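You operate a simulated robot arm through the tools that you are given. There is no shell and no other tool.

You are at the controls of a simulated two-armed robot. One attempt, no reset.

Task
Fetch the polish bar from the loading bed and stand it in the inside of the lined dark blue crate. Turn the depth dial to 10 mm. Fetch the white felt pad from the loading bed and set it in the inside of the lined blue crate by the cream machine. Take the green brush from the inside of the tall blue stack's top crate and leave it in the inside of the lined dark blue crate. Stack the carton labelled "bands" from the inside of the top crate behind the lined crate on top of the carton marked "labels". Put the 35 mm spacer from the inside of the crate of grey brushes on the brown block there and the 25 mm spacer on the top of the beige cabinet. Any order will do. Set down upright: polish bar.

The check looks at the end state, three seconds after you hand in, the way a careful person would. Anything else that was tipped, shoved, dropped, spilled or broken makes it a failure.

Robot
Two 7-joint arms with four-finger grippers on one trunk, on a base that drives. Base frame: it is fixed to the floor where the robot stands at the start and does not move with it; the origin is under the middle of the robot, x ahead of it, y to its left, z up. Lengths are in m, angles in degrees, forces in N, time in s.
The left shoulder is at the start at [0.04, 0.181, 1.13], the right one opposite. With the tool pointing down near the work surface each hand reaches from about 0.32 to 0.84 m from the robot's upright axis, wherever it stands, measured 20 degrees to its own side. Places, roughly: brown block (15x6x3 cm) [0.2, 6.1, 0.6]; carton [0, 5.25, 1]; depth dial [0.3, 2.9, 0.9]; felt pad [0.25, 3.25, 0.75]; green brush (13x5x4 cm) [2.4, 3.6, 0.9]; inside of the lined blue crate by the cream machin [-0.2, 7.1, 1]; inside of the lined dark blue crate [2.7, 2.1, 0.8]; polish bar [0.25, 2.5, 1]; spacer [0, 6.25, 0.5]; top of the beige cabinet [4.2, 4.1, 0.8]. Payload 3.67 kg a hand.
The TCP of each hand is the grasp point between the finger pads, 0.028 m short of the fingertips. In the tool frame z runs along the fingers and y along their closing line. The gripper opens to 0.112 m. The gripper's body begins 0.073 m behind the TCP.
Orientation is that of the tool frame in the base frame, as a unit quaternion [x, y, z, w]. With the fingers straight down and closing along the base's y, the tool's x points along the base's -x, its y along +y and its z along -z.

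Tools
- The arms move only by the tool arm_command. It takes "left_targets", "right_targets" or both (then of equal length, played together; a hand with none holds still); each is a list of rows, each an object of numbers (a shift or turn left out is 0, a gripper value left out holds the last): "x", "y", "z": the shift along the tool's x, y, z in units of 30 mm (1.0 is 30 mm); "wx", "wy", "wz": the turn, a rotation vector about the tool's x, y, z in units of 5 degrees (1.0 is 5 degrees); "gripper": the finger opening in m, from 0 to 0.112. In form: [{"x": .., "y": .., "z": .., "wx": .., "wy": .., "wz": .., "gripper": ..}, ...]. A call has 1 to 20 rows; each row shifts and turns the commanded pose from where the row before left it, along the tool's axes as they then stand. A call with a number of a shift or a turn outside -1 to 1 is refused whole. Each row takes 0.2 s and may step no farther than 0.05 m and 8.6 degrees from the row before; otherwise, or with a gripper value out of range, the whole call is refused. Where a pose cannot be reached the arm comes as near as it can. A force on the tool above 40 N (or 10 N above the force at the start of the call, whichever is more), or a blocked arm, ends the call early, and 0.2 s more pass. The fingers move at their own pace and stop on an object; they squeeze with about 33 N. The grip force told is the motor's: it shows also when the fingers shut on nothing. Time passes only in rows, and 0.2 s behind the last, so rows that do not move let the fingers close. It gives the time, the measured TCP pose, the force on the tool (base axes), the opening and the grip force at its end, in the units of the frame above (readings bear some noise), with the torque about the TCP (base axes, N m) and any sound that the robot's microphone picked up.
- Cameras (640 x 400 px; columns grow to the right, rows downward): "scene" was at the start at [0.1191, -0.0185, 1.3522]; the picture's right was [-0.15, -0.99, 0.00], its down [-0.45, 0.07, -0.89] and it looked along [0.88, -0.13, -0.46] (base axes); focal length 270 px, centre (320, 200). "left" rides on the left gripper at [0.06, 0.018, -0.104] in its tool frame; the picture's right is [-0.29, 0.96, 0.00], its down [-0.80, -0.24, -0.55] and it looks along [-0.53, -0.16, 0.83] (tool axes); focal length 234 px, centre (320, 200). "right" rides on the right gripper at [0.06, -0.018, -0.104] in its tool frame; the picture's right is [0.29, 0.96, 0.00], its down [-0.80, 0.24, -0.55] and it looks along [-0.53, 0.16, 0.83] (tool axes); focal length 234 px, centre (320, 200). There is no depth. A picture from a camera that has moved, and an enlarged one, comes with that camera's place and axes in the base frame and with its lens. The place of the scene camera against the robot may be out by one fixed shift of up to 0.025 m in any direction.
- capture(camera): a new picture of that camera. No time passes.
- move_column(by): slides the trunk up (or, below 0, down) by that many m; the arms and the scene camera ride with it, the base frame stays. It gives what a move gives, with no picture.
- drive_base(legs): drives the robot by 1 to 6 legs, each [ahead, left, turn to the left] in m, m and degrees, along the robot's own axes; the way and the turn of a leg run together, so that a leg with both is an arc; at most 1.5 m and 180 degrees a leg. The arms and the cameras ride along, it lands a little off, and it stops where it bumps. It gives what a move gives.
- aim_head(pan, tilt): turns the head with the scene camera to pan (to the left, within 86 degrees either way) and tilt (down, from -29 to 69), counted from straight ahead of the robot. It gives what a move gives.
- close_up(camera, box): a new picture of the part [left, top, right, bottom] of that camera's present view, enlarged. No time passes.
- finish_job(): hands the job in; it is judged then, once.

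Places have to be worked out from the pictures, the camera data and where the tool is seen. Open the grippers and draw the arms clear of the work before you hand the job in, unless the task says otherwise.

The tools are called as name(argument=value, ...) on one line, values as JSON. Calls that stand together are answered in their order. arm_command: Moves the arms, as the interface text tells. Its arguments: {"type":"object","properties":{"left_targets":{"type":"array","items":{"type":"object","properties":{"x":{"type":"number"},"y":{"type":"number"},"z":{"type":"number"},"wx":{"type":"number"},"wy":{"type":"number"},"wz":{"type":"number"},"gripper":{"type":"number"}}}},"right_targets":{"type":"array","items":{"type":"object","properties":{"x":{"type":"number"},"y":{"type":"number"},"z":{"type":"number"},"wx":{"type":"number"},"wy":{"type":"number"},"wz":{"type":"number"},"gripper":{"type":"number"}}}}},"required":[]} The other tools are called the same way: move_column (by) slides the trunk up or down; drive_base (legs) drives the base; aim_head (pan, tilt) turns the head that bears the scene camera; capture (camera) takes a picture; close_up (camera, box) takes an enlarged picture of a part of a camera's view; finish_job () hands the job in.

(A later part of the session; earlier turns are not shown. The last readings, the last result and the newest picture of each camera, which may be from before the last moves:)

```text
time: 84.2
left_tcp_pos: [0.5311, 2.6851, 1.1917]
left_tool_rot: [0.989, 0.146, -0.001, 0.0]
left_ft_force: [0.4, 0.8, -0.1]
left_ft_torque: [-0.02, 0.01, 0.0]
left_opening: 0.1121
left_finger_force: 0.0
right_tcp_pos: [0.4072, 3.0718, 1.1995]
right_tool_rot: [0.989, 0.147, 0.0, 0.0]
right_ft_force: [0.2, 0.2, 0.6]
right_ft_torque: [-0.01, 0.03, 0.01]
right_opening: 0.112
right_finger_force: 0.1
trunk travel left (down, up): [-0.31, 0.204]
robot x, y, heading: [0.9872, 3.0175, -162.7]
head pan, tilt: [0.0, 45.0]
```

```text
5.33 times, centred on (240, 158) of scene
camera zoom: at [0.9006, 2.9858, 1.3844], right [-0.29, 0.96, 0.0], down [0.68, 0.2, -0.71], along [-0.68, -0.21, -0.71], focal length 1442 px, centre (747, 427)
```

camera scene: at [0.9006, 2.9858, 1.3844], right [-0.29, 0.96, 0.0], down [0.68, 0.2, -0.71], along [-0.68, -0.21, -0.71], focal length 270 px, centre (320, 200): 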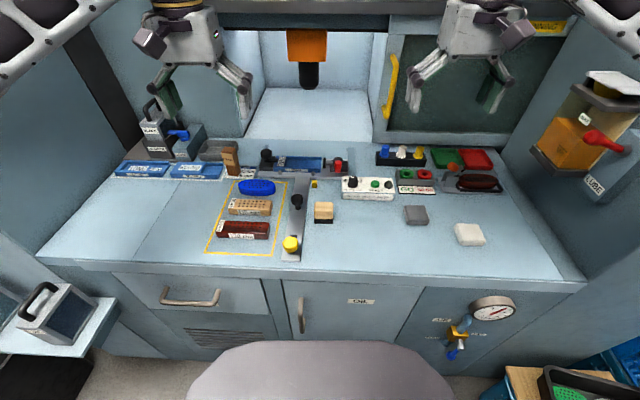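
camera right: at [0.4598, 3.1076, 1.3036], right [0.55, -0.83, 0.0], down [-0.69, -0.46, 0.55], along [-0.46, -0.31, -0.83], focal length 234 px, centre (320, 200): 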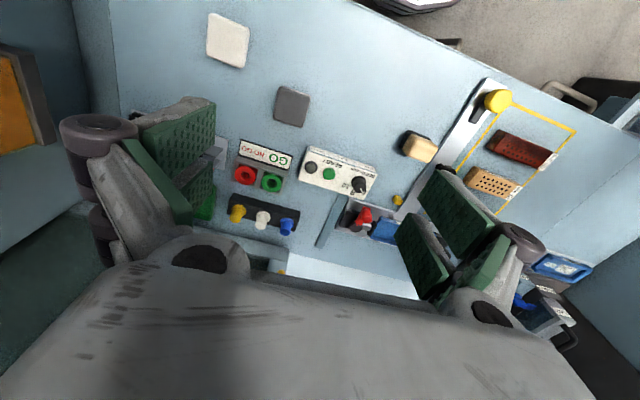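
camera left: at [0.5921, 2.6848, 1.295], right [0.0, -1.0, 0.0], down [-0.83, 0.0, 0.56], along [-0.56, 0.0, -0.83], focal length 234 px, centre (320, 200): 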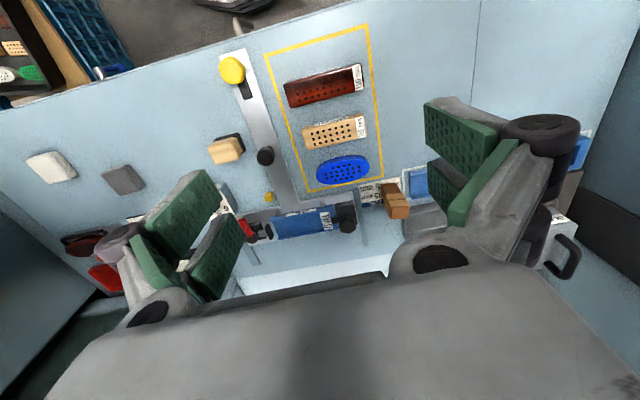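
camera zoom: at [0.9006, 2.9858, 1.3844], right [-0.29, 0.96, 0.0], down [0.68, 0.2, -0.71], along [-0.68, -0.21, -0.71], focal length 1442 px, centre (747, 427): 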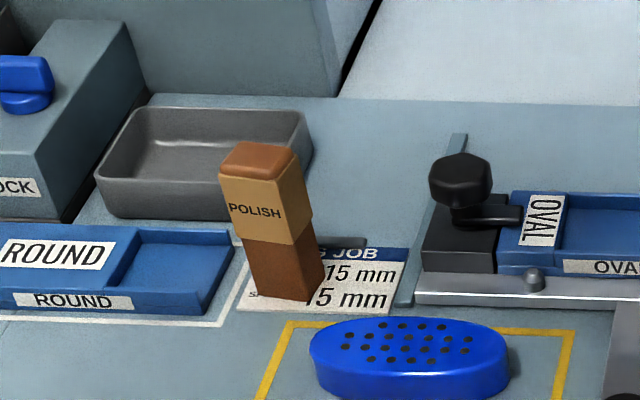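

The bar stands near (0.32, 2.53), which is at the limit of the left hand's reach, so I shift the base slightly forward and left.

drive_base(legs=[[0.05, 0.12, 0]])

close_up(camera="left", box=[240, 110, 400, 210])

capture(camera="scene")

capture(camera="left")

```text
time: 85.5
left_tcp_pos: [0.517, 2.5571, 1.19]
left_tool_rot: [0.989, 0.146, -0.001, 0.0]
left_ft_force: [-0.1, 0.0, -0.9]
left_ft_torque: [0.02, 0.01, -0.01]
left_opening: 0.112
left_finger_force: 0.1
right_tcp_pos: [0.394, 2.9434, 1.1987]
right_tool_rot: [0.989, 0.146, 0.0, 0.0]
right_ft_force: [0.6, -1.1, 0.0]
right_ft_torque: [0.0, -0.02, 0.02]
right_opening: 0.1121
right_finger_force: 0.1
trunk travel left (down, up): [-0.31, 0.204]
robot x, y, heading: [0.9761, 2.8887, -163.3]
head pan, tilt: [0.0, 45.0]
```

```text
4.00 times, centred on (320, 160) of left
camera zoom: at [0.5784, 2.5564, 1.2949], right [0.0, -1.0, 0.0], down [-0.83, 0.0, 0.56], along [-0.56, 0.0, -0.83], focal length 937 px, centre (320, 360)
```

zoom: 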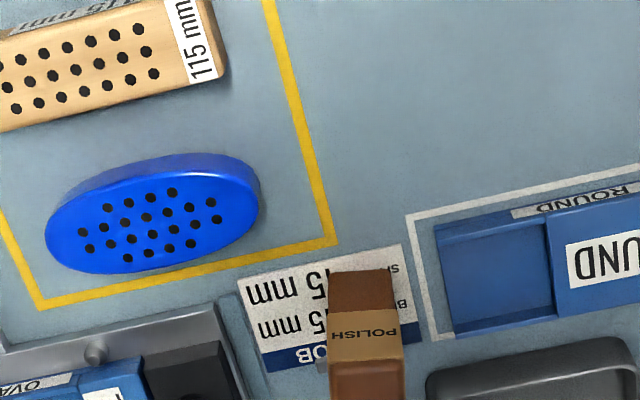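

```text
taken
camera scene: at [0.8868, 2.8574, 1.3842], right [-0.29, 0.96, 0.0], down [0.68, 0.2, -0.71], along [-0.68, -0.21, -0.71], focal length 270 px, centre (320, 200)
```

scene: 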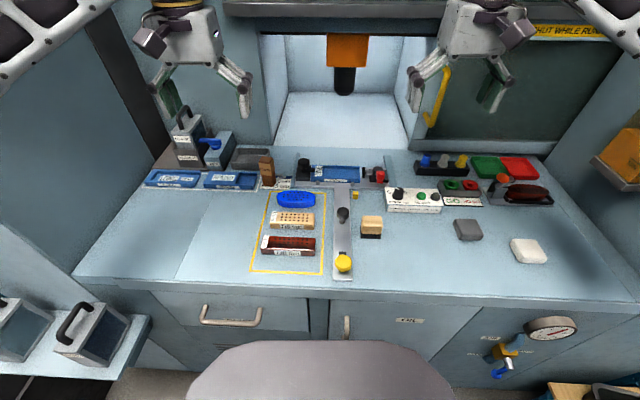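

```text
taken
camera left: at [0.5784, 2.5564, 1.2949], right [0.0, -1.0, 0.0], down [-0.83, 0.0, 0.56], along [-0.56, 0.0, -0.83], focal length 234 px, centre (320, 200)
```

left: 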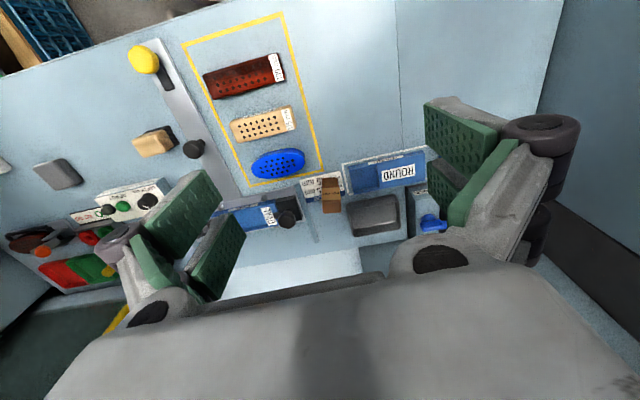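

Bar refined to about (0.322, 2.532), faces nearly along base x/y. I move the left hand above it at z ≈ 1.03, turning about 12° and narrowing the opening to 60 mm.

arm_command(left_targets=[{"x": -0.923, "y": -0.155, "z": 0.762, "gripper": 0.06}, {"x": -0.923, "y": -0.155, "z": 0.762}, {"x": -0.923, "y": -0.155, "z": 0.762}, {"x": -0.923, "y": -0.155, "z": 0.762}, {"x": -0.923, "y": -0.155, "z": 0.762}, {"x": -0.923, "y": -0.155, "z": 0.762}, {"x": -0.923, "y": -0.155, "z": 0.762}, {"wz": 0.8}, {"wz": 0.8}, {"wz": 0.8}, {}])

capture(camera="left")

capture(camera="scene")

```text
time: 87.8
left_tcp_pos: [0.3199, 2.5329, 1.0316]
left_tool_rot: [0.999, 0.041, 0.0, 0.001]
left_ft_force: [0.6, -0.5, 0.3]
left_ft_torque: [0.01, -0.01, 0.01]
left_opening: 0.06
left_finger_force: 0.0
right_tcp_pos: [0.3932, 2.9447, 1.1989]
right_tool_rot: [0.989, 0.147, 0.0, 0.0]
right_ft_force: [-0.1, 1.1, -0.1]
right_ft_torque: [0.0, -0.02, -0.02]
right_opening: 0.112
right_finger_force: 0.0
trunk travel left (down, up): [-0.31, 0.204]
robot x, y, heading: [0.9737, 2.8865, -162.9]
head pan, tilt: [0.0, 45.0]
```

```text
taken
camera left: at [0.3817, 2.5184, 1.1351], right [-0.21, -0.98, 0.0], down [-0.81, 0.17, 0.56], along [-0.54, 0.12, -0.83], focal length 234 px, centre (320, 200)
```

left: 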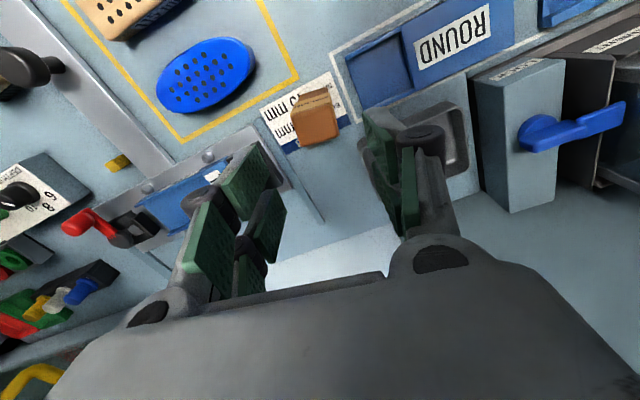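

```text
taken
camera scene: at [0.887, 2.8566, 1.3842], right [-0.29, 0.96, 0.0], down [0.68, 0.21, -0.71], along [-0.68, -0.21, -0.71], focal length 270 px, centre (320, 200)
```

scene: 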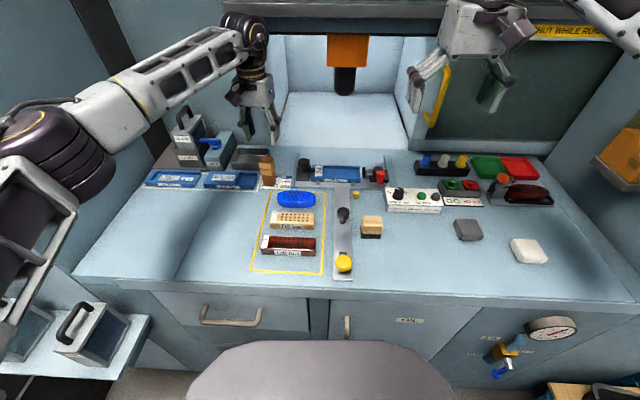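

The bar top projects to about (0.326, 2.532), nearly under the TCP. A quick enlarged view to check its alignment with the fingers.

close_up(camera="left", box=[240, 60, 400, 160])

```text
4.00 times, centred on (320, 110) of left
camera zoom: at [0.3817, 2.5184, 1.1351], right [-0.21, -0.98, 0.0], down [-0.81, 0.17, 0.56], along [-0.54, 0.12, -0.83], focal length 937 px, centre (320, 560)
```

zoom: 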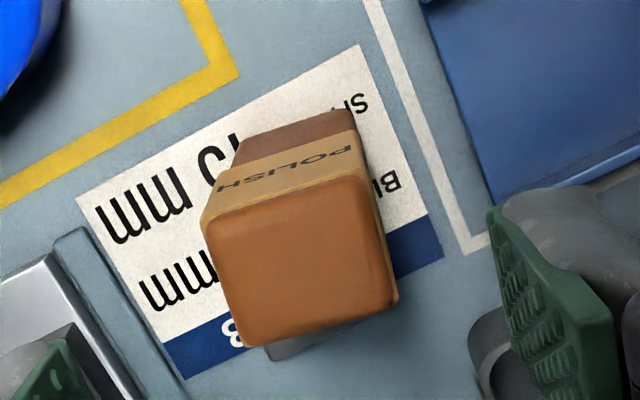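

Faces are aligned with the fingers and the bar's top centre is (0.324, 2.535, 0.928). I descend to z ≈ 0.905 and close.

arm_command(left_targets=[{"x": 0.14, "y": -0.05, "z": 0.6}, {"z": 0.72}, {"z": 0.72}, {"z": 0.72}, {"z": 0.72}, {"z": 0.72}, {}, {"gripper": 0.0}, {}, {}, {}])

capture(camera="left")

```text
time: 90.2
left_tcp_pos: [0.3238, 2.5324, 0.9036]
left_tool_rot: [0.999, 0.042, 0.0, 0.0]
left_ft_force: [1.2, 0.8, -0.3]
left_ft_torque: [0.02, -0.03, -0.01]
left_opening: 0.0336
left_finger_force: 33.1
right_tcp_pos: [0.3938, 2.9437, 1.1982]
right_tool_rot: [0.989, 0.147, 0.0, 0.0]
right_ft_force: [-1.1, -0.1, -0.1]
right_ft_torque: [-0.01, 0.02, 0.01]
right_opening: 0.112
right_finger_force: 0.1
trunk travel left (down, up): [-0.31, 0.204]
robot x, y, heading: [0.9738, 2.8938, -163.3]
head pan, tilt: [0.0, 45.0]
```

```text
taken
camera left: at [0.3853, 2.5199, 1.0077], right [-0.21, -0.98, 0.0], down [-0.81, 0.17, 0.56], along [-0.54, 0.11, -0.83], focal length 234 px, centre (320, 200)
```

left: 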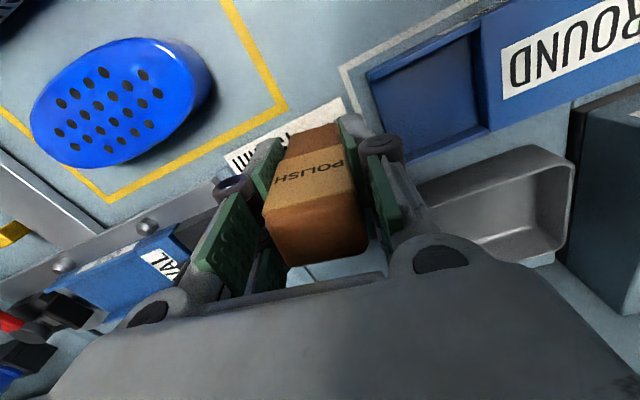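

The bar is gripped (33.6 mm). I lift it straight up by 0.2 m and pull it back toward the robot.

arm_command(left_targets=[{"z": -0.5}, {"z": -0.9}, {"z": -0.95}, {"z": -0.95}, {"z": -0.95}, {"z": -0.95}, {"z": -0.95}, {"z": -0.95}, {"z": -0.95}, {"x": 0.9}, {"x": 0.95}, {"x": 0.95}, {"x": 0.95}, {"x": 0.95}, {}])

capture(camera="left")

capture(camera="right")

capture(camera="scene")

```text
time: 93.5
left_tcp_pos: [0.4653, 2.5439, 1.1457]
left_tool_rot: [0.999, 0.042, 0.001, 0.0]
left_ft_force: [0.0, 0.4, -1.4]
left_ft_torque: [0.01, 0.01, 0.0]
left_opening: 0.0335
left_finger_force: 33.1
right_tcp_pos: [0.3926, 2.9441, 1.1969]
right_tool_rot: [0.989, 0.147, 0.0, 0.0]
right_ft_force: [0.2, -0.4, 0.0]
right_ft_torque: [0.01, -0.02, 0.02]
right_opening: 0.112
right_finger_force: 0.1
trunk travel left (down, up): [-0.31, 0.204]
robot x, y, heading: [0.9749, 2.891, -163.2]
head pan, tilt: [0.0, 45.0]
```

```text
taken
camera left: at [0.5256, 2.5321, 1.2501], right [-0.21, -0.98, 0.0], down [-0.81, 0.17, 0.55], along [-0.54, 0.11, -0.83], focal length 234 px, centre (320, 200)
```

left: 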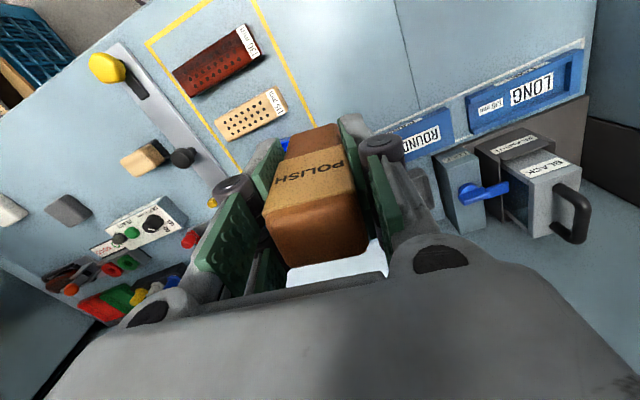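

```text
taken
camera right: at [0.445, 2.9788, 1.3029], right [0.55, -0.83, 0.0], down [-0.69, -0.46, 0.55], along [-0.46, -0.31, -0.83], focal length 234 px, centre (320, 200)
```

right: 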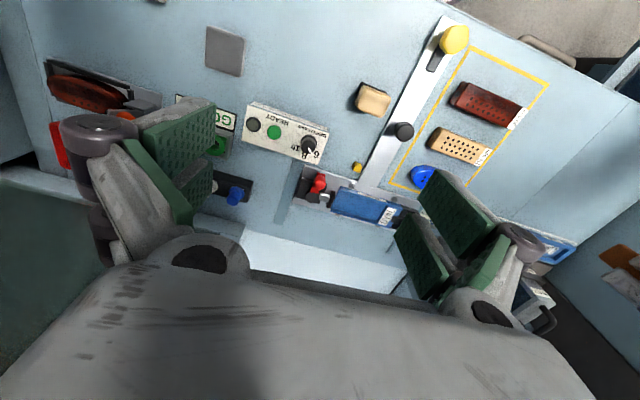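

```text
taken
camera scene: at [0.8859, 2.8569, 1.3841], right [-0.29, 0.96, 0.0], down [0.68, 0.21, -0.71], along [-0.68, -0.21, -0.71], focal length 270 px, centre (320, 200)
```

scene: 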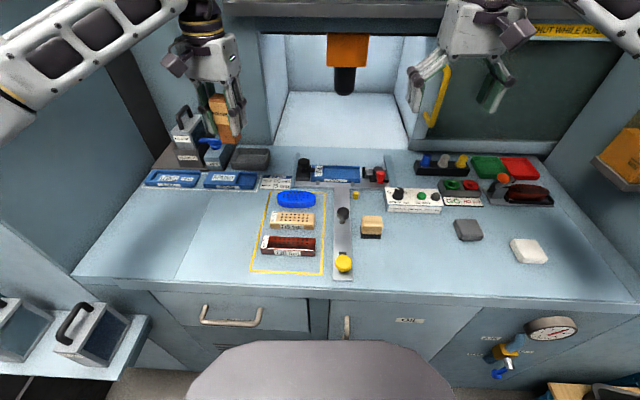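

Bar is held firmly. Now the dial: an enlarged view from the right hand's camera.

close_up(camera="right", box=[240, 95, 360, 170])

close_up(camera="scene", box=[370, 170, 450, 220])

```text
5.33 times, centred on (300, 132) of right
camera zoom: at [0.445, 2.9788, 1.3029], right [0.55, -0.83, 0.0], down [-0.69, -0.46, 0.55], along [-0.46, -0.31, -0.83], focal length 1249 px, centre (427, 560)
```

zoom: 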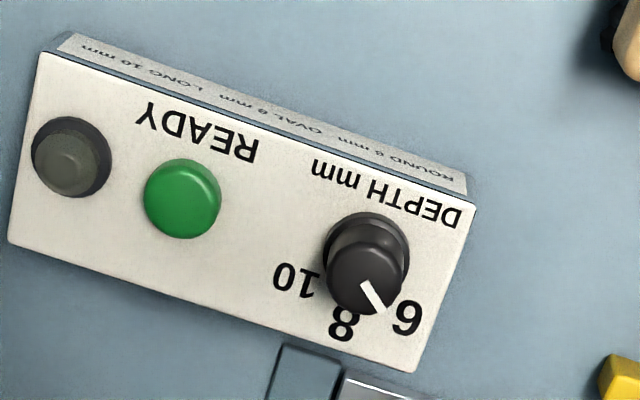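

```text
8.00 times, centred on (410, 195) of scene
camera zoom: at [0.8859, 2.8569, 1.3841], right [-0.29, 0.96, 0.0], down [0.68, 0.21, -0.71], along [-0.68, -0.21, -0.71], focal length 2163 px, centre (-400, 240)
```

zoom: 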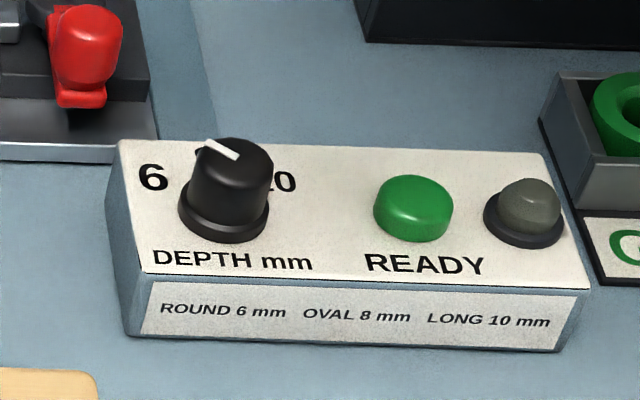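

Knob top is at about (0.305, 2.909, 0.900); the pointer is at 6 (about −48°), with 8 straight back and 10 mirrored at about +48°. I move the right hand above the knob, turned −48°.

arm_command(right_targets=[{"x": -0.448, "y": 0.039, "z": 0.938, "gripper": 0.055}, {"x": -0.448, "y": 0.039, "z": 0.938}, {"x": -0.448, "y": 0.039, "z": 0.938}, {"x": -0.448, "y": 0.039, "z": 0.938}, {"x": -0.448, "y": 0.039, "z": 0.938}, {"x": -0.448, "y": 0.039, "z": 0.938}, {"x": -0.448, "y": 0.039, "z": 0.938}, {"wz": -0.96}, {"wz": -0.96}, {"wz": -0.96}, {"wz": -0.96}, {"wz": -0.96}, {"wz": -0.96}, {"wz": -0.96}, {"wz": -0.96}, {"wz": -0.96}, {"wz": -0.96}, {}])

capture(camera="right")

capture(camera="scene")

```text
time: 97.2
left_tcp_pos: [0.4655, 2.5452, 1.1467]
left_tool_rot: [0.999, 0.042, -0.001, 0.0]
left_ft_force: [-0.3, 0.4, -1.7]
left_ft_torque: [0.01, 0.01, 0.04]
left_opening: 0.0338
left_finger_force: 32.6
right_tcp_pos: [0.3067, 2.9093, 1.0017]
right_tool_rot: [0.896, 0.445, 0.0, -0.001]
right_ft_force: [0.2, 0.0, 0.3]
right_ft_torque: [-0.02, 0.04, 0.03]
right_opening: 0.055
right_finger_force: 0.1
right hand out of reach, approached as far as the arm can: row 16, 17
trunk travel left (down, up): [-0.31, 0.204]
robot x, y, heading: [0.9751, 2.891, -163.1]
head pan, tilt: [0.0, 45.0]
```

```text
taken
camera right: at [0.3284, 2.967, 1.1065], right [0.94, -0.35, 0.0], down [-0.29, -0.78, 0.55], along [-0.19, -0.52, -0.83], focal length 234 px, centre (320, 200)
```

right: 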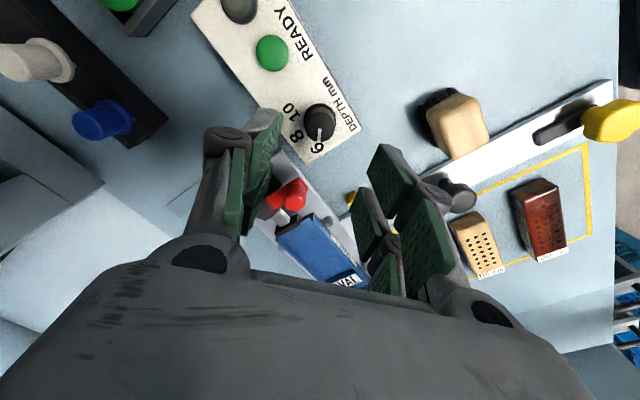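

```text
taken
camera scene: at [0.8866, 2.8566, 1.3842], right [-0.29, 0.96, 0.0], down [0.68, 0.21, -0.71], along [-0.68, -0.21, -0.71], focal length 270 px, centre (320, 200)
```

scene: 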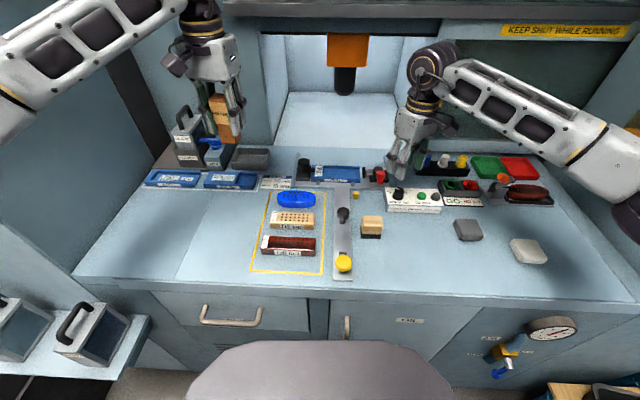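

The wrist stopped at about −36°. I check the knob position under the hand in an enlarged view.

close_up(camera="right", box=[260, 80, 380, 160])

```text
5.00 times, centred on (320, 120) of right
camera zoom: at [0.3284, 2.967, 1.1065], right [0.94, -0.35, 0.0], down [-0.29, -0.78, 0.55], along [-0.19, -0.52, -0.83], focal length 1171 px, centre (320, 600)
```

zoom: 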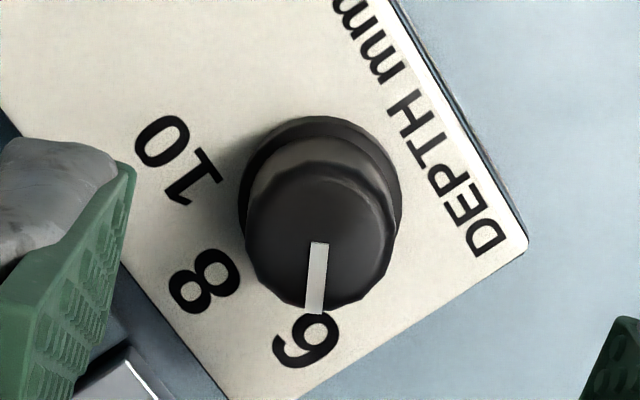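

The knob is right under the TCP; the labels sit at 50° steps, so 6 → 10 needs about 100° clockwise. I descend to z ≈ 0.910 and close on the knob.

arm_command(right_targets=[{"z": 0.765}, {"z": 0.765}, {"z": 0.765}, {"z": 0.76}, {}, {"gripper": 0.0}, {}, {}])

capture(camera="right")

```text
time: 99.0
left_tcp_pos: [0.465, 2.5453, 1.1463]
left_tool_rot: [0.999, 0.042, 0.0, 0.0]
left_ft_force: [1.1, 0.9, -1.3]
left_ft_torque: [0.02, 0.01, 0.01]
left_opening: 0.0335
left_finger_force: 33.2
right_tcp_pos: [0.3056, 2.9094, 0.911]
right_tool_rot: [0.896, 0.445, -0.002, 0.001]
right_ft_force: [-6.1, 2.0, 11.8]
right_ft_torque: [0.06, 0.08, 0.04]
right_opening: 0.0289
right_finger_force: 45.0
trunk travel left (down, up): [-0.31, 0.204]
robot x, y, heading: [0.9791, 2.8915, -163.1]
head pan, tilt: [0.0, 45.0]
```

```text
taken
camera right: at [0.3277, 2.9677, 1.0162], right [0.94, -0.35, 0.0], down [-0.29, -0.78, 0.56], along [-0.2, -0.52, -0.83], focal length 234 px, centre (320, 200)
```

right: 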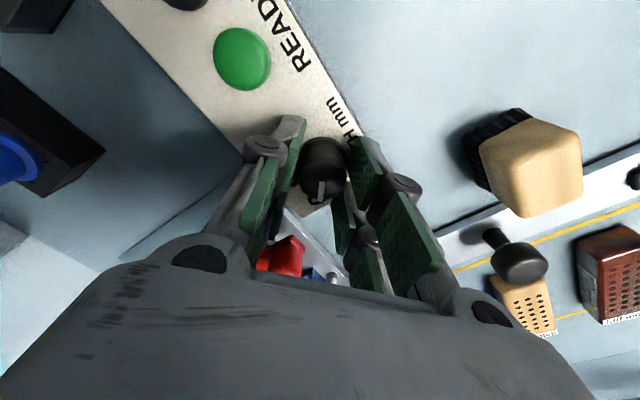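

The knob is gripped (28.9 mm). I raise it 2 mm to ease the pressing force and turn clockwise 50° first, checking the actual angle.

arm_command(right_targets=[{"z": -0.07}, {"wz": 1.0}, {"wz": 1.0}, {"wz": 1.0}, {"wz": 1.0}, {"wz": 1.0}, {"wz": 1.0}, {"wz": 1.0}, {"wz": 1.0}, {"wz": 1.0}, {"wz": 1.0}, {}])

capture(camera="right")

```text
time: 101.7
left_tcp_pos: [0.4631, 2.5474, 1.1461]
left_tool_rot: [0.999, 0.042, 0.0, 0.001]
left_ft_force: [0.0, 0.7, -0.5]
left_ft_torque: [-0.02, -0.02, -0.01]
left_opening: 0.0335
left_finger_force: 33.2
right_tcp_pos: [0.3041, 2.9112, 0.9116]
right_tool_rot: [1.0, 0.024, 0.0, 0.0]
right_ft_force: [-19.4, 20.4, 4.1]
right_ft_torque: [0.5, -0.21, 0.05]
right_opening: 0.0291
right_finger_force: 45.2
trunk travel left (down, up): [-0.31, 0.204]
robot x, y, heading: [0.9782, 2.8894, -163.2]
head pan, tilt: [0.0, 45.0]
```

```text
taken
camera right: at [0.3631, 2.9327, 1.0163], right [0.33, -0.94, 0.0], down [-0.79, -0.28, 0.55], along [-0.52, -0.18, -0.83], focal length 234 px, centre (320, 200)
```

right: 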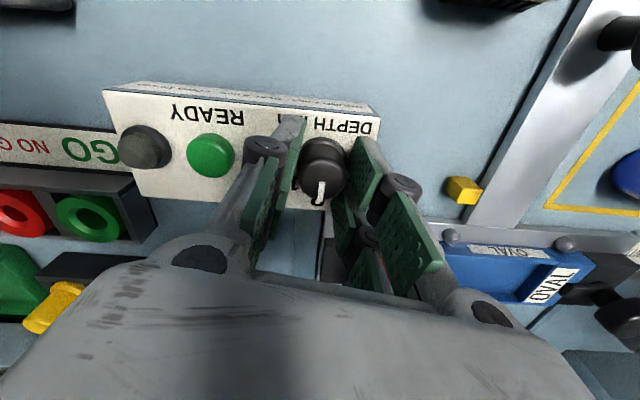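

The knob turned with the hand by 50° (now at 8). A side force built up, so I shift about 2.5 mm in its direction to relieve it.

arm_command(right_targets=[{"x": -0.06, "y": -0.08}, {}])

```text
time: 102.2
left_tcp_pos: [0.4648, 2.5466, 1.1455]
left_tool_rot: [0.999, 0.042, 0.0, 0.001]
left_ft_force: [0.4, 0.3, -2.6]
left_ft_torque: [0.02, -0.06, 0.0]
left_opening: 0.0337
left_finger_force: 33.0
right_tcp_pos: [0.3036, 2.9114, 0.9106]
right_tool_rot: [1.0, 0.026, 0.0, 0.0]
right_ft_force: [-10.0, 17.2, 2.2]
right_ft_torque: [0.58, 0.92, 0.08]
right_opening: 0.0286
right_finger_force: 45.0
trunk travel left (down, up): [-0.31, 0.204]
robot x, y, heading: [0.973, 2.8931, -163.1]
head pan, tilt: [0.0, 45.0]
```

Force reduced. I turn another 25° with a small further relief shift.

arm_command(right_targets=[{"x": -0.02, "y": -0.08}, {"wz": 1.0}, {"wz": 1.0}, {"wz": 1.0}, {"wz": 1.0}, {"wz": 1.0}, {}])

```text
time: 103.8
left_tcp_pos: [0.4655, 2.5437, 1.1457]
left_tool_rot: [0.999, 0.041, -0.001, 0.0]
left_ft_force: [0.0, 1.0, -0.4]
left_ft_torque: [-0.02, 0.02, -0.01]
left_opening: 0.0336
left_finger_force: 33.5
right_tcp_pos: [0.3048, 2.9122, 0.9109]
right_tool_rot: [0.982, -0.191, 0.002, 0.0]
right_ft_force: [7.3, 5.9, -8.5]
right_ft_torque: [0.04, -0.43, 0.02]
right_opening: 0.0286
right_finger_force: 44.9
trunk travel left (down, up): [-0.31, 0.204]
robot x, y, heading: [0.9786, 2.8947, -163.0]
head pan, tilt: [0.0, 45.0]
```

Total turned is 74.8°. Another 26° brings it to 10.

arm_command(right_targets=[{"wz": 0.88}, {"wz": 0.88}, {"wz": 0.88}, {"wz": 0.88}, {"wz": 0.88}, {"wz": 0.8}, {}])

capture(camera="right")

```text
time: 105.5
left_tcp_pos: [0.4661, 2.5465, 1.1469]
left_tool_rot: [0.999, 0.041, -0.001, 0.001]
left_ft_force: [-0.4, 0.2, -1.4]
left_ft_torque: [-0.02, 0.02, 0.0]
left_opening: 0.0335
left_finger_force: 32.8
right_tcp_pos: [0.3049, 2.914, 0.9117]
right_tool_rot: [0.913, -0.407, 0.0, -0.001]
right_ft_force: [25.3, 11.6, -17.1]
right_ft_torque: [0.52, -0.44, 0.43]
right_opening: 0.0289
right_finger_force: 45.0
trunk travel left (down, up): [-0.31, 0.204]
robot x, y, heading: [0.9765, 2.8906, -163.3]
head pan, tilt: [0.0, 45.0]
```

```text
taken
camera right: at [0.3587, 2.8821, 1.0167], right [-0.52, -0.85, 0.0], down [-0.71, 0.43, 0.55], along [-0.47, 0.29, -0.83], focal length 234 px, centre (320, 200)
```

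right: 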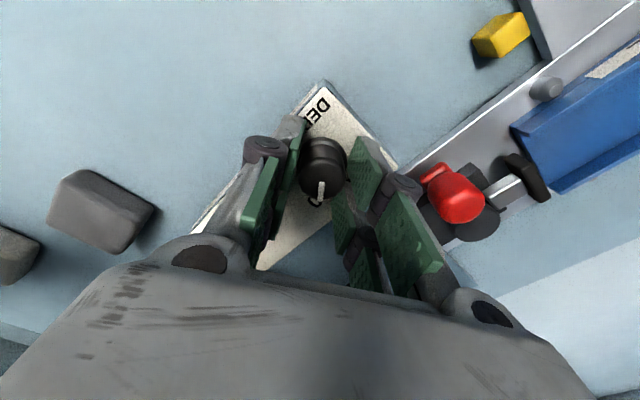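

Turned 100.9° in total; I open the fingers, rise and look at the dial.

arm_command(right_targets=[{"gripper": 0.055}, {}, {"z": -0.6}, {"z": -0.8}, {"z": -0.8}, {"z": -0.8}, {}])

close_up(camera="right", box=[260, 80, 380, 160])

close_up(camera="scene", box=[370, 170, 450, 220])

```text
time: 107.0
left_tcp_pos: [0.4648, 2.5451, 1.1464]
left_tool_rot: [0.999, 0.041, 0.0, 0.0]
left_ft_force: [-1.1, -0.8, -1.5]
left_ft_torque: [0.04, -0.02, 0.0]
left_opening: 0.0337
left_finger_force: 32.8
right_tcp_pos: [0.3045, 2.9128, 1.003]
right_tool_rot: [0.913, -0.407, 0.0, 0.0]
right_ft_force: [0.0, 0.0, 0.0]
right_ft_torque: [0.01, 0.01, 0.01]
right_opening: 0.0552
right_finger_force: 0.0
trunk travel left (down, up): [-0.31, 0.204]
robot x, y, heading: [0.9712, 2.8891, -163.0]
head pan, tilt: [0.0, 45.0]
```

```text
5.00 times, centred on (320, 120) of right
camera zoom: at [0.3573, 2.8805, 1.1072], right [-0.52, -0.85, 0.0], down [-0.71, 0.43, 0.55], along [-0.47, 0.29, -0.83], focal length 1171 px, centre (320, 600)
```

zoom: 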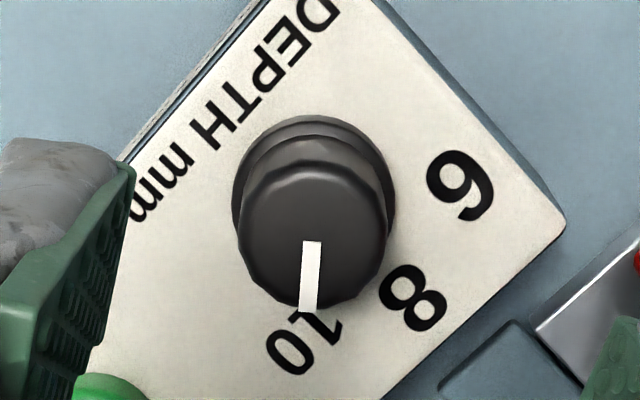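

```text
8.00 times, centred on (410, 195) of scene
camera zoom: at [0.8864, 2.8568, 1.3842], right [-0.29, 0.96, 0.0], down [0.68, 0.21, -0.71], along [-0.68, -0.21, -0.71], focal length 2163 px, centre (-400, 240)
```

zoom: 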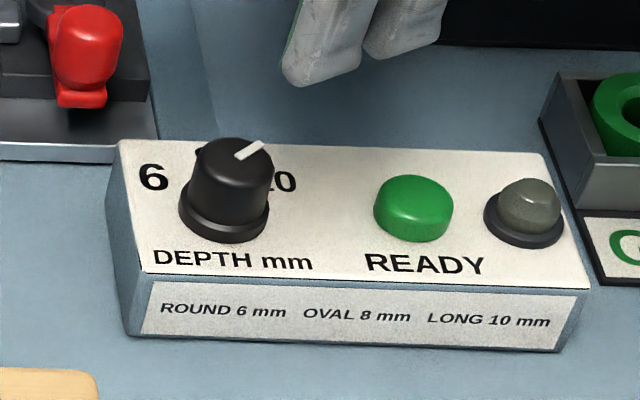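

The pointer now sits right on 10. Next the felt pad: I turn the right hand back and move it over the pad near (0.395, 3.22).

arm_command(right_targets=[{"z": -0.2, "wz": -1, "gripper": 0.085}, {"z": -0.2, "wz": -1}, {"z": -0.2, "wz": -1}, {"z": -0.2, "wz": -1}, {"z": -0.2, "wz": -1}, {"z": -0.2, "wz": -1}, {"z": -0.2, "wz": -1}, {"z": -0.2, "wz": -1}, {"z": -0.2, "wz": -1}, {"wz": -1}, {"wz": -1}, {"wz": -1}, {"wz": -1}, {"x": 0.65, "y": -0.99}, {"x": 0.65, "y": -0.99}, {"x": 0.65, "y": -0.99}, {"x": 0.65, "y": -0.99}, {"x": 0.65, "y": -0.99}, {"x": 0.65, "y": -0.99}, {"x": 0.65, "y": -0.99}])

arm_command(right_targets=[{"x": 0.65, "y": -0.99}, {"x": 0.65, "y": -0.99}, {}])

capture(camera="right")

capture(camera="scene")

```text
time: 111.2
left_tcp_pos: [0.4662, 2.5457, 1.1482]
left_tool_rot: [0.999, 0.041, -0.001, 0.001]
left_ft_force: [-0.6, 0.1, -1.2]
left_ft_torque: [-0.04, 0.0, -0.01]
left_opening: 0.0336
left_finger_force: 33.1
right_tcp_pos: [0.3755, 3.1536, 1.0584]
right_tool_rot: [0.989, 0.147, 0.0, 0.001]
right_ft_force: [-1.0, 0.0, -0.2]
right_ft_torque: [-0.01, 0.02, 0.04]
right_opening: 0.085
right_finger_force: 0.0
trunk travel left (down, up): [-0.31, 0.204]
robot x, y, heading: [0.9759, 2.8929, -163.0]
head pan, tilt: [0.0, 45.0]
```

```text
time: 112.0
left_tcp_pos: [0.464, 2.5447, 1.144]
left_tool_rot: [0.999, 0.041, 0.0, 0.0]
left_ft_force: [-1.1, 0.0, -1.7]
left_ft_torque: [0.01, -0.04, -0.02]
left_opening: 0.0337
left_finger_force: 33.3
right_tcp_pos: [0.393, 3.219, 1.0568]
right_tool_rot: [0.989, 0.148, 0.001, 0.0]
right_ft_force: [-1.1, -0.3, 1.0]
right_ft_torque: [0.0, -0.01, 0.03]
right_opening: 0.085
right_finger_force: 0.1
trunk travel left (down, up): [-0.31, 0.204]
robot x, y, heading: [0.9765, 2.8918, -163.0]
head pan, tilt: [0.0, 45.0]
```

```text
taken
camera right: at [0.4455, 3.2538, 1.1609], right [0.55, -0.83, 0.0], down [-0.69, -0.46, 0.55], along [-0.46, -0.31, -0.83], focal length 234 px, centre (320, 200)
```

right: 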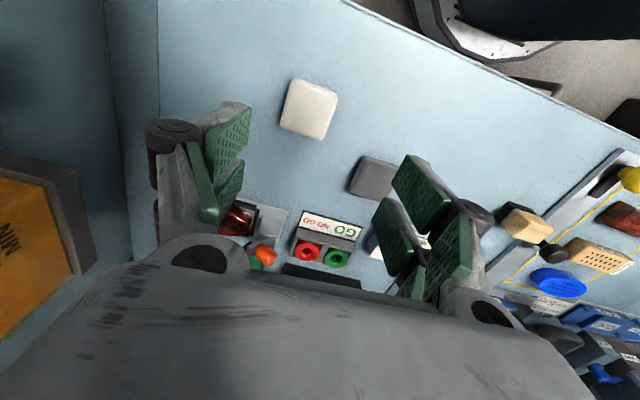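

```text
taken
camera scene: at [0.8856, 2.8555, 1.3841], right [-0.29, 0.96, 0.0], down [0.68, 0.21, -0.71], along [-0.68, -0.2, -0.71], focal length 270 px, centre (320, 200)
```

scene: 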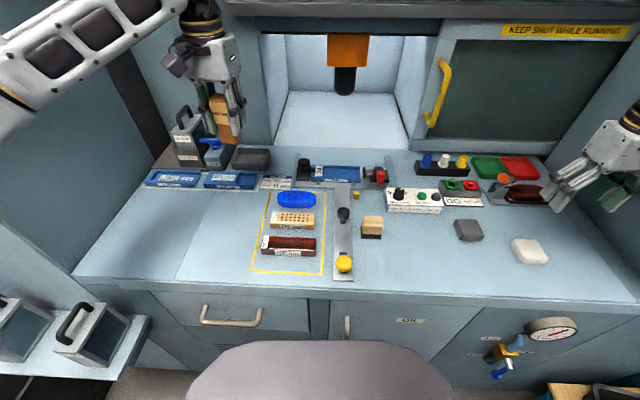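

The pad is at about (0.385, 3.230), aligned with the hand. I descend with fingertips just above the bed and close.

arm_command(right_targets=[{"x": -0.153, "y": -0.413, "z": 0.833}, {"z": 0.833}, {"z": 0.833}, {"z": 0.833}, {"z": 0.833}, {"z": 0.833}, {"z": 0.833}, {}, {"gripper": 0.0}, {}, {}, {}])

capture(camera="right")

```text
time: 114.7
left_tcp_pos: [0.4651, 2.5437, 1.1467]
left_tool_rot: [0.999, 0.042, 0.0, -0.001]
left_ft_force: [0.5, -0.6, -1.7]
left_ft_torque: [0.01, -0.01, 0.02]
left_opening: 0.0337
left_finger_force: 32.7
right_tcp_pos: [0.3856, 3.2306, 0.8827]
right_tool_rot: [0.989, 0.148, -0.001, 0.0]
right_ft_force: [-0.7, -0.6, 0.5]
right_ft_torque: [-0.01, 0.0, 0.03]
right_opening: 0.057
right_finger_force: 33.6
trunk travel left (down, up): [-0.31, 0.204]
robot x, y, heading: [0.9754, 2.8883, -163.1]
head pan, tilt: [0.0, 45.0]
```

```text
taken
camera right: at [0.4378, 3.2646, 0.9864], right [0.55, -0.83, 0.0], down [-0.69, -0.46, 0.55], along [-0.46, -0.31, -0.83], focal length 234 px, centre (320, 200)
```

right: 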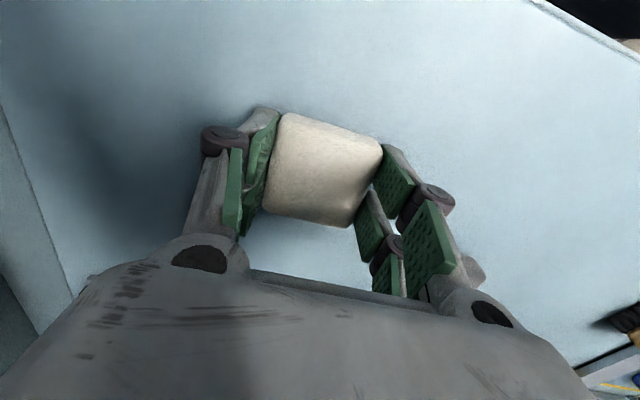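

The pad is held (57 mm). I lift it 0.22 m and draw it back toward the robot.

arm_command(right_targets=[{"z": -0.5}, {"z": -0.95}, {"z": -0.95}, {"z": -0.95}, {"z": -0.95}, {"z": -0.95}, {"z": -0.95}, {"z": -0.95}, {"z": -0.95}, {"x": 0.5, "y": 0.9}, {"x": 0.5, "y": 0.9}, {"x": 0.5, "y": 0.9}, {"x": 0.5, "y": 0.9}, {"x": 0.5, "y": 0.9}, {}])

capture(camera="right")

capture(camera="scene")

```text
time: 117.8
left_tcp_pos: [0.466, 2.5449, 1.1457]
left_tool_rot: [0.999, 0.042, -0.001, 0.0]
left_ft_force: [-0.2, 0.9, -1.6]
left_ft_torque: [-0.03, -0.01, 0.0]
left_opening: 0.0337
left_finger_force: 32.6
right_tcp_pos: [0.4977, 3.1216, 1.1248]
right_tool_rot: [0.989, 0.146, 0.001, 0.0]
right_ft_force: [-0.3, 0.5, -0.2]
right_ft_torque: [-0.02, 0.01, -0.05]
right_opening: 0.0571
right_finger_force: 32.9
trunk travel left (down, up): [-0.31, 0.204]
robot x, y, heading: [0.9763, 2.8923, -163.2]
head pan, tilt: [0.0, 45.0]
```

```text
taken
camera right: at [0.5492, 3.1562, 1.2294], right [0.55, -0.83, 0.0], down [-0.69, -0.46, 0.55], along [-0.46, -0.31, -0.83], focal length 234 px, centre (320, 200)
```

right: 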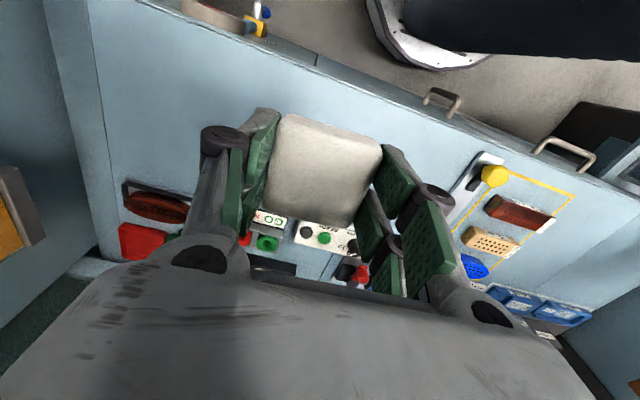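

```text
taken
camera scene: at [0.8866, 2.8572, 1.3842], right [-0.29, 0.96, 0.0], down [0.68, 0.21, -0.71], along [-0.68, -0.21, -0.71], focal length 270 px, centre (320, 200)
```

scene: 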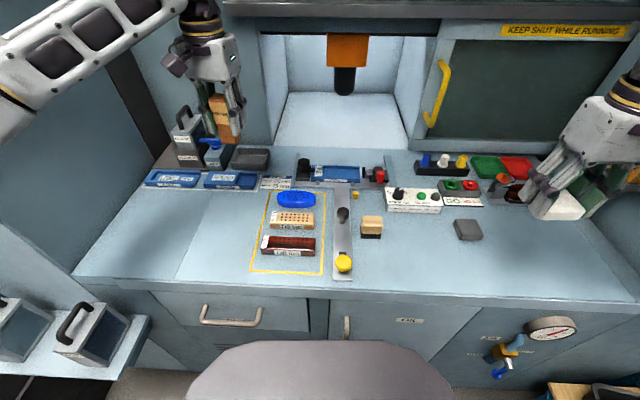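

Both items are held. I raise the trunk a little, back away from the bed and turn toward the dark crate and the tall stack to survey them.

move_column(by=0.15)

drive_base(legs=[[-0.5, 0, 0], [0, 0, 160]])

aim_head(pan=-25, tilt=25)

capture(camera="scene")

aim_head(pan=35, tilt=25)

capture(camera="scene")

```text
time: 119.6
left_tcp_pos: [0.4656, 2.545, 1.2974]
left_tool_rot: [0.999, 0.042, -0.001, 0.0]
left_ft_force: [0.8, 0.9, -1.9]
left_ft_torque: [-0.02, -0.01, 0.01]
left_opening: 0.034
left_finger_force: 33.5
right_tcp_pos: [0.4957, 3.121, 1.2751]
right_tool_rot: [0.989, 0.148, 0.0, 0.0]
right_ft_force: [0.4, 0.0, -0.2]
right_ft_torque: [-0.01, 0.01, -0.02]
right_opening: 0.057
right_finger_force: 33.0
trunk travel left (down, up): [-0.46, 0.054]
robot x, y, heading: [0.9753, 2.8861, -163.2]
head pan, tilt: [0.0, 45.0]
```

```text
time: 129.9
left_tcp_pos: [2.0497, 3.1932, 1.2966]
left_tool_rot: [0.128, 0.992, 0.0, 0.001]
left_ft_force: [-0.6, -0.6, -1.5]
left_ft_torque: [0.0, -0.01, 0.0]
left_opening: 0.0336
left_finger_force: 33.1
right_tcp_pos: [1.8276, 2.6602, 1.2751]
right_tool_rot: [0.022, 1.0, 0.0, 0.0]
right_ft_force: [0.2, -0.1, -0.1]
right_ft_torque: [0.02, -0.03, 0.0]
right_opening: 0.057
right_finger_force: 33.5
trunk travel left (down, up): [-0.46, 0.054]
robot x, y, heading: [1.4515, 3.0363, -2.6]
head pan, tilt: [0.0, 45.0]
```

```text
time: 130.8
left_tcp_pos: [2.0515, 3.193, 1.2963]
left_tool_rot: [0.128, 0.992, 0.0, 0.0]
left_ft_force: [-0.1, -0.3, -1.0]
left_ft_torque: [0.0, 0.0, 0.03]
left_opening: 0.0337
left_finger_force: 32.6
right_tcp_pos: [1.8287, 2.6613, 1.2754]
right_tool_rot: [0.023, 1.0, 0.001, 0.0]
right_ft_force: [-0.4, 0.4, -0.4]
right_ft_torque: [-0.04, 0.02, -0.01]
right_opening: 0.0569
right_finger_force: 33.5
trunk travel left (down, up): [-0.46, 0.054]
robot x, y, heading: [1.456, 3.0355, -2.6]
head pan, tilt: [-25.0, 25.0]
```

```text
taken
camera scene: at [1.5642, 2.9885, 1.5656], right [-0.46, -0.89, 0.0], down [-0.38, 0.2, -0.91], along [0.8, -0.42, -0.42], focal length 270 px, centre (320, 200)
```

scene: 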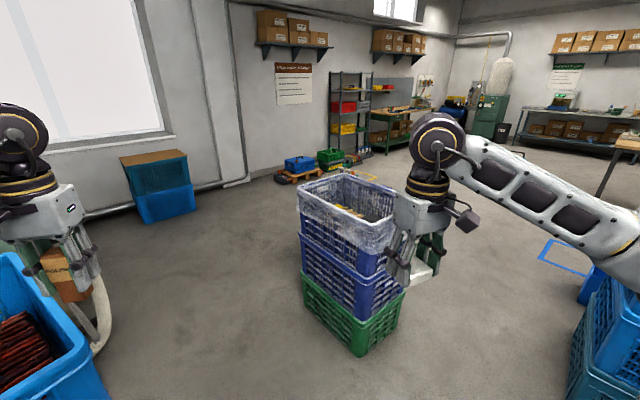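

```text
time: 132.1
left_tcp_pos: [2.0502, 3.1925, 1.2983]
left_tool_rot: [0.127, 0.992, 0.0, 0.001]
left_ft_force: [0.8, -0.1, -1.0]
left_ft_torque: [-0.02, -0.04, 0.02]
left_opening: 0.0336
left_finger_force: 32.9
right_tcp_pos: [1.8285, 2.6609, 1.2761]
right_tool_rot: [0.022, 1.0, 0.0, 0.0]
right_ft_force: [0.3, -0.6, -0.6]
right_ft_torque: [0.01, -0.02, 0.01]
right_opening: 0.0566
right_finger_force: 32.8
trunk travel left (down, up): [-0.46, 0.054]
robot x, y, heading: [1.455, 3.0377, -2.7]
head pan, tilt: [35.0, 25.0]
```

```text
taken
camera scene: at [1.5604, 3.0803, 1.5657], right [0.54, -0.84, 0.0], down [-0.36, -0.23, -0.91], along [0.77, 0.48, -0.42], focal length 270 px, centre (320, 200)
```

scene: 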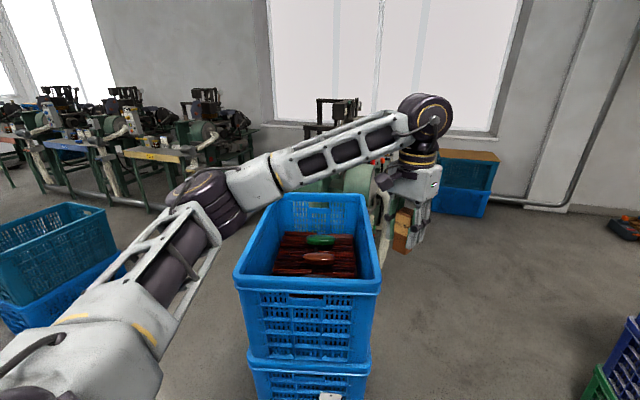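

The green brush lies on the brushes in the tall stack's top crate, and the dark crate's near corner is at about (2.42, 2.26). I drive to a spot north-west of the dark crate and face it.

drive_base(legs=[[0.65, -0.28, 0], [0, 0, -44]])

aim_head(pan=0, tilt=45)

capture(camera="scene")

capture(camera="left")

```text
time: 138.2
left_tcp_pos: [2.6276, 2.4282, 1.2961]
left_tool_rot: [0.49, 0.872, -0.001, 0.001]
left_ft_force: [-0.4, 0.5, -1.6]
left_ft_torque: [0.01, 0.02, 0.0]
left_opening: 0.0335
left_finger_force: 33.1
right_tcp_pos: [2.0999, 2.1975, 1.2753]
right_tool_rot: [0.394, 0.919, 0.0, 0.0]
right_ft_force: [-0.7, -0.1, -0.4]
right_ft_torque: [0.03, 0.01, 0.01]
right_opening: 0.0568
right_finger_force: 33.3
trunk travel left (down, up): [-0.46, 0.054]
robot x, y, heading: [2.0885, 2.7286, -46.4]
head pan, tilt: [35.0, 25.0]
```

```text
time: 139.2
left_tcp_pos: [2.6286, 2.4288, 1.2961]
left_tool_rot: [0.49, 0.872, -0.001, 0.0]
left_ft_force: [-0.5, 0.3, -2.1]
left_ft_torque: [0.0, -0.01, -0.01]
left_opening: 0.0337
left_finger_force: 33.1
right_tcp_pos: [2.1002, 2.1985, 1.2759]
right_tool_rot: [0.395, 0.919, 0.0, -0.001]
right_ft_force: [-0.3, 0.7, -0.2]
right_ft_torque: [-0.03, 0.0, 0.03]
right_opening: 0.0568
right_finger_force: 32.9
trunk travel left (down, up): [-0.46, 0.054]
robot x, y, heading: [2.0912, 2.7276, -46.8]
head pan, tilt: [0.0, 45.0]
```

```text
taken
camera scene: at [2.1685, 2.6511, 1.5351], right [-0.72, -0.69, 0.0], down [-0.49, 0.51, -0.71], along [0.49, -0.51, -0.71], focal length 270 px, centre (320, 200)
```

scene: 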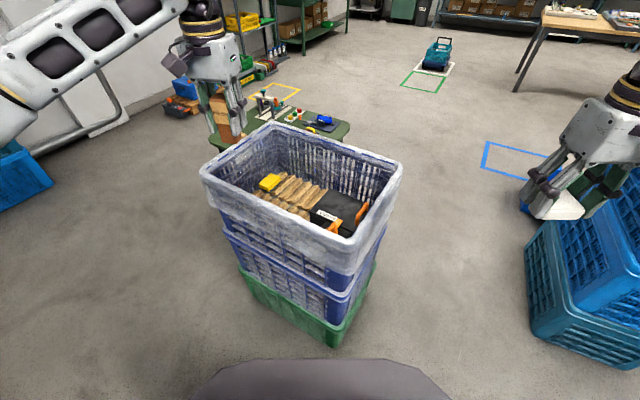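

```text
taken
camera left: at [2.612, 2.4888, 1.4011], right [0.97, 0.25, 0.0], down [0.21, -0.8, 0.55], along [0.14, -0.54, -0.83], focal length 234 px, centre (320, 200)
```

left: 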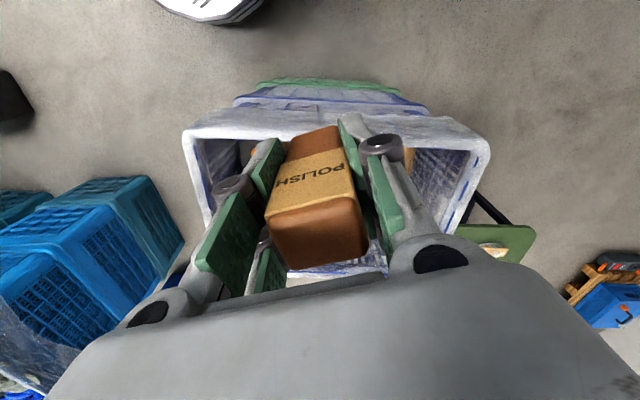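

close_up(camera="scene", box=[190, 115, 414, 255])

```text
2.86 times, centred on (302, 185) of scene
camera zoom: at [2.1685, 2.6511, 1.5351], right [-0.72, -0.69, 0.0], down [-0.49, 0.51, -0.71], along [0.49, -0.51, -0.71], focal length 772 px, centre (371, 243)
```

zoom: 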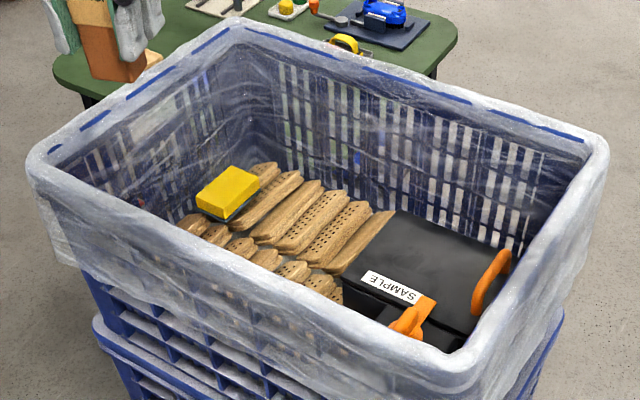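

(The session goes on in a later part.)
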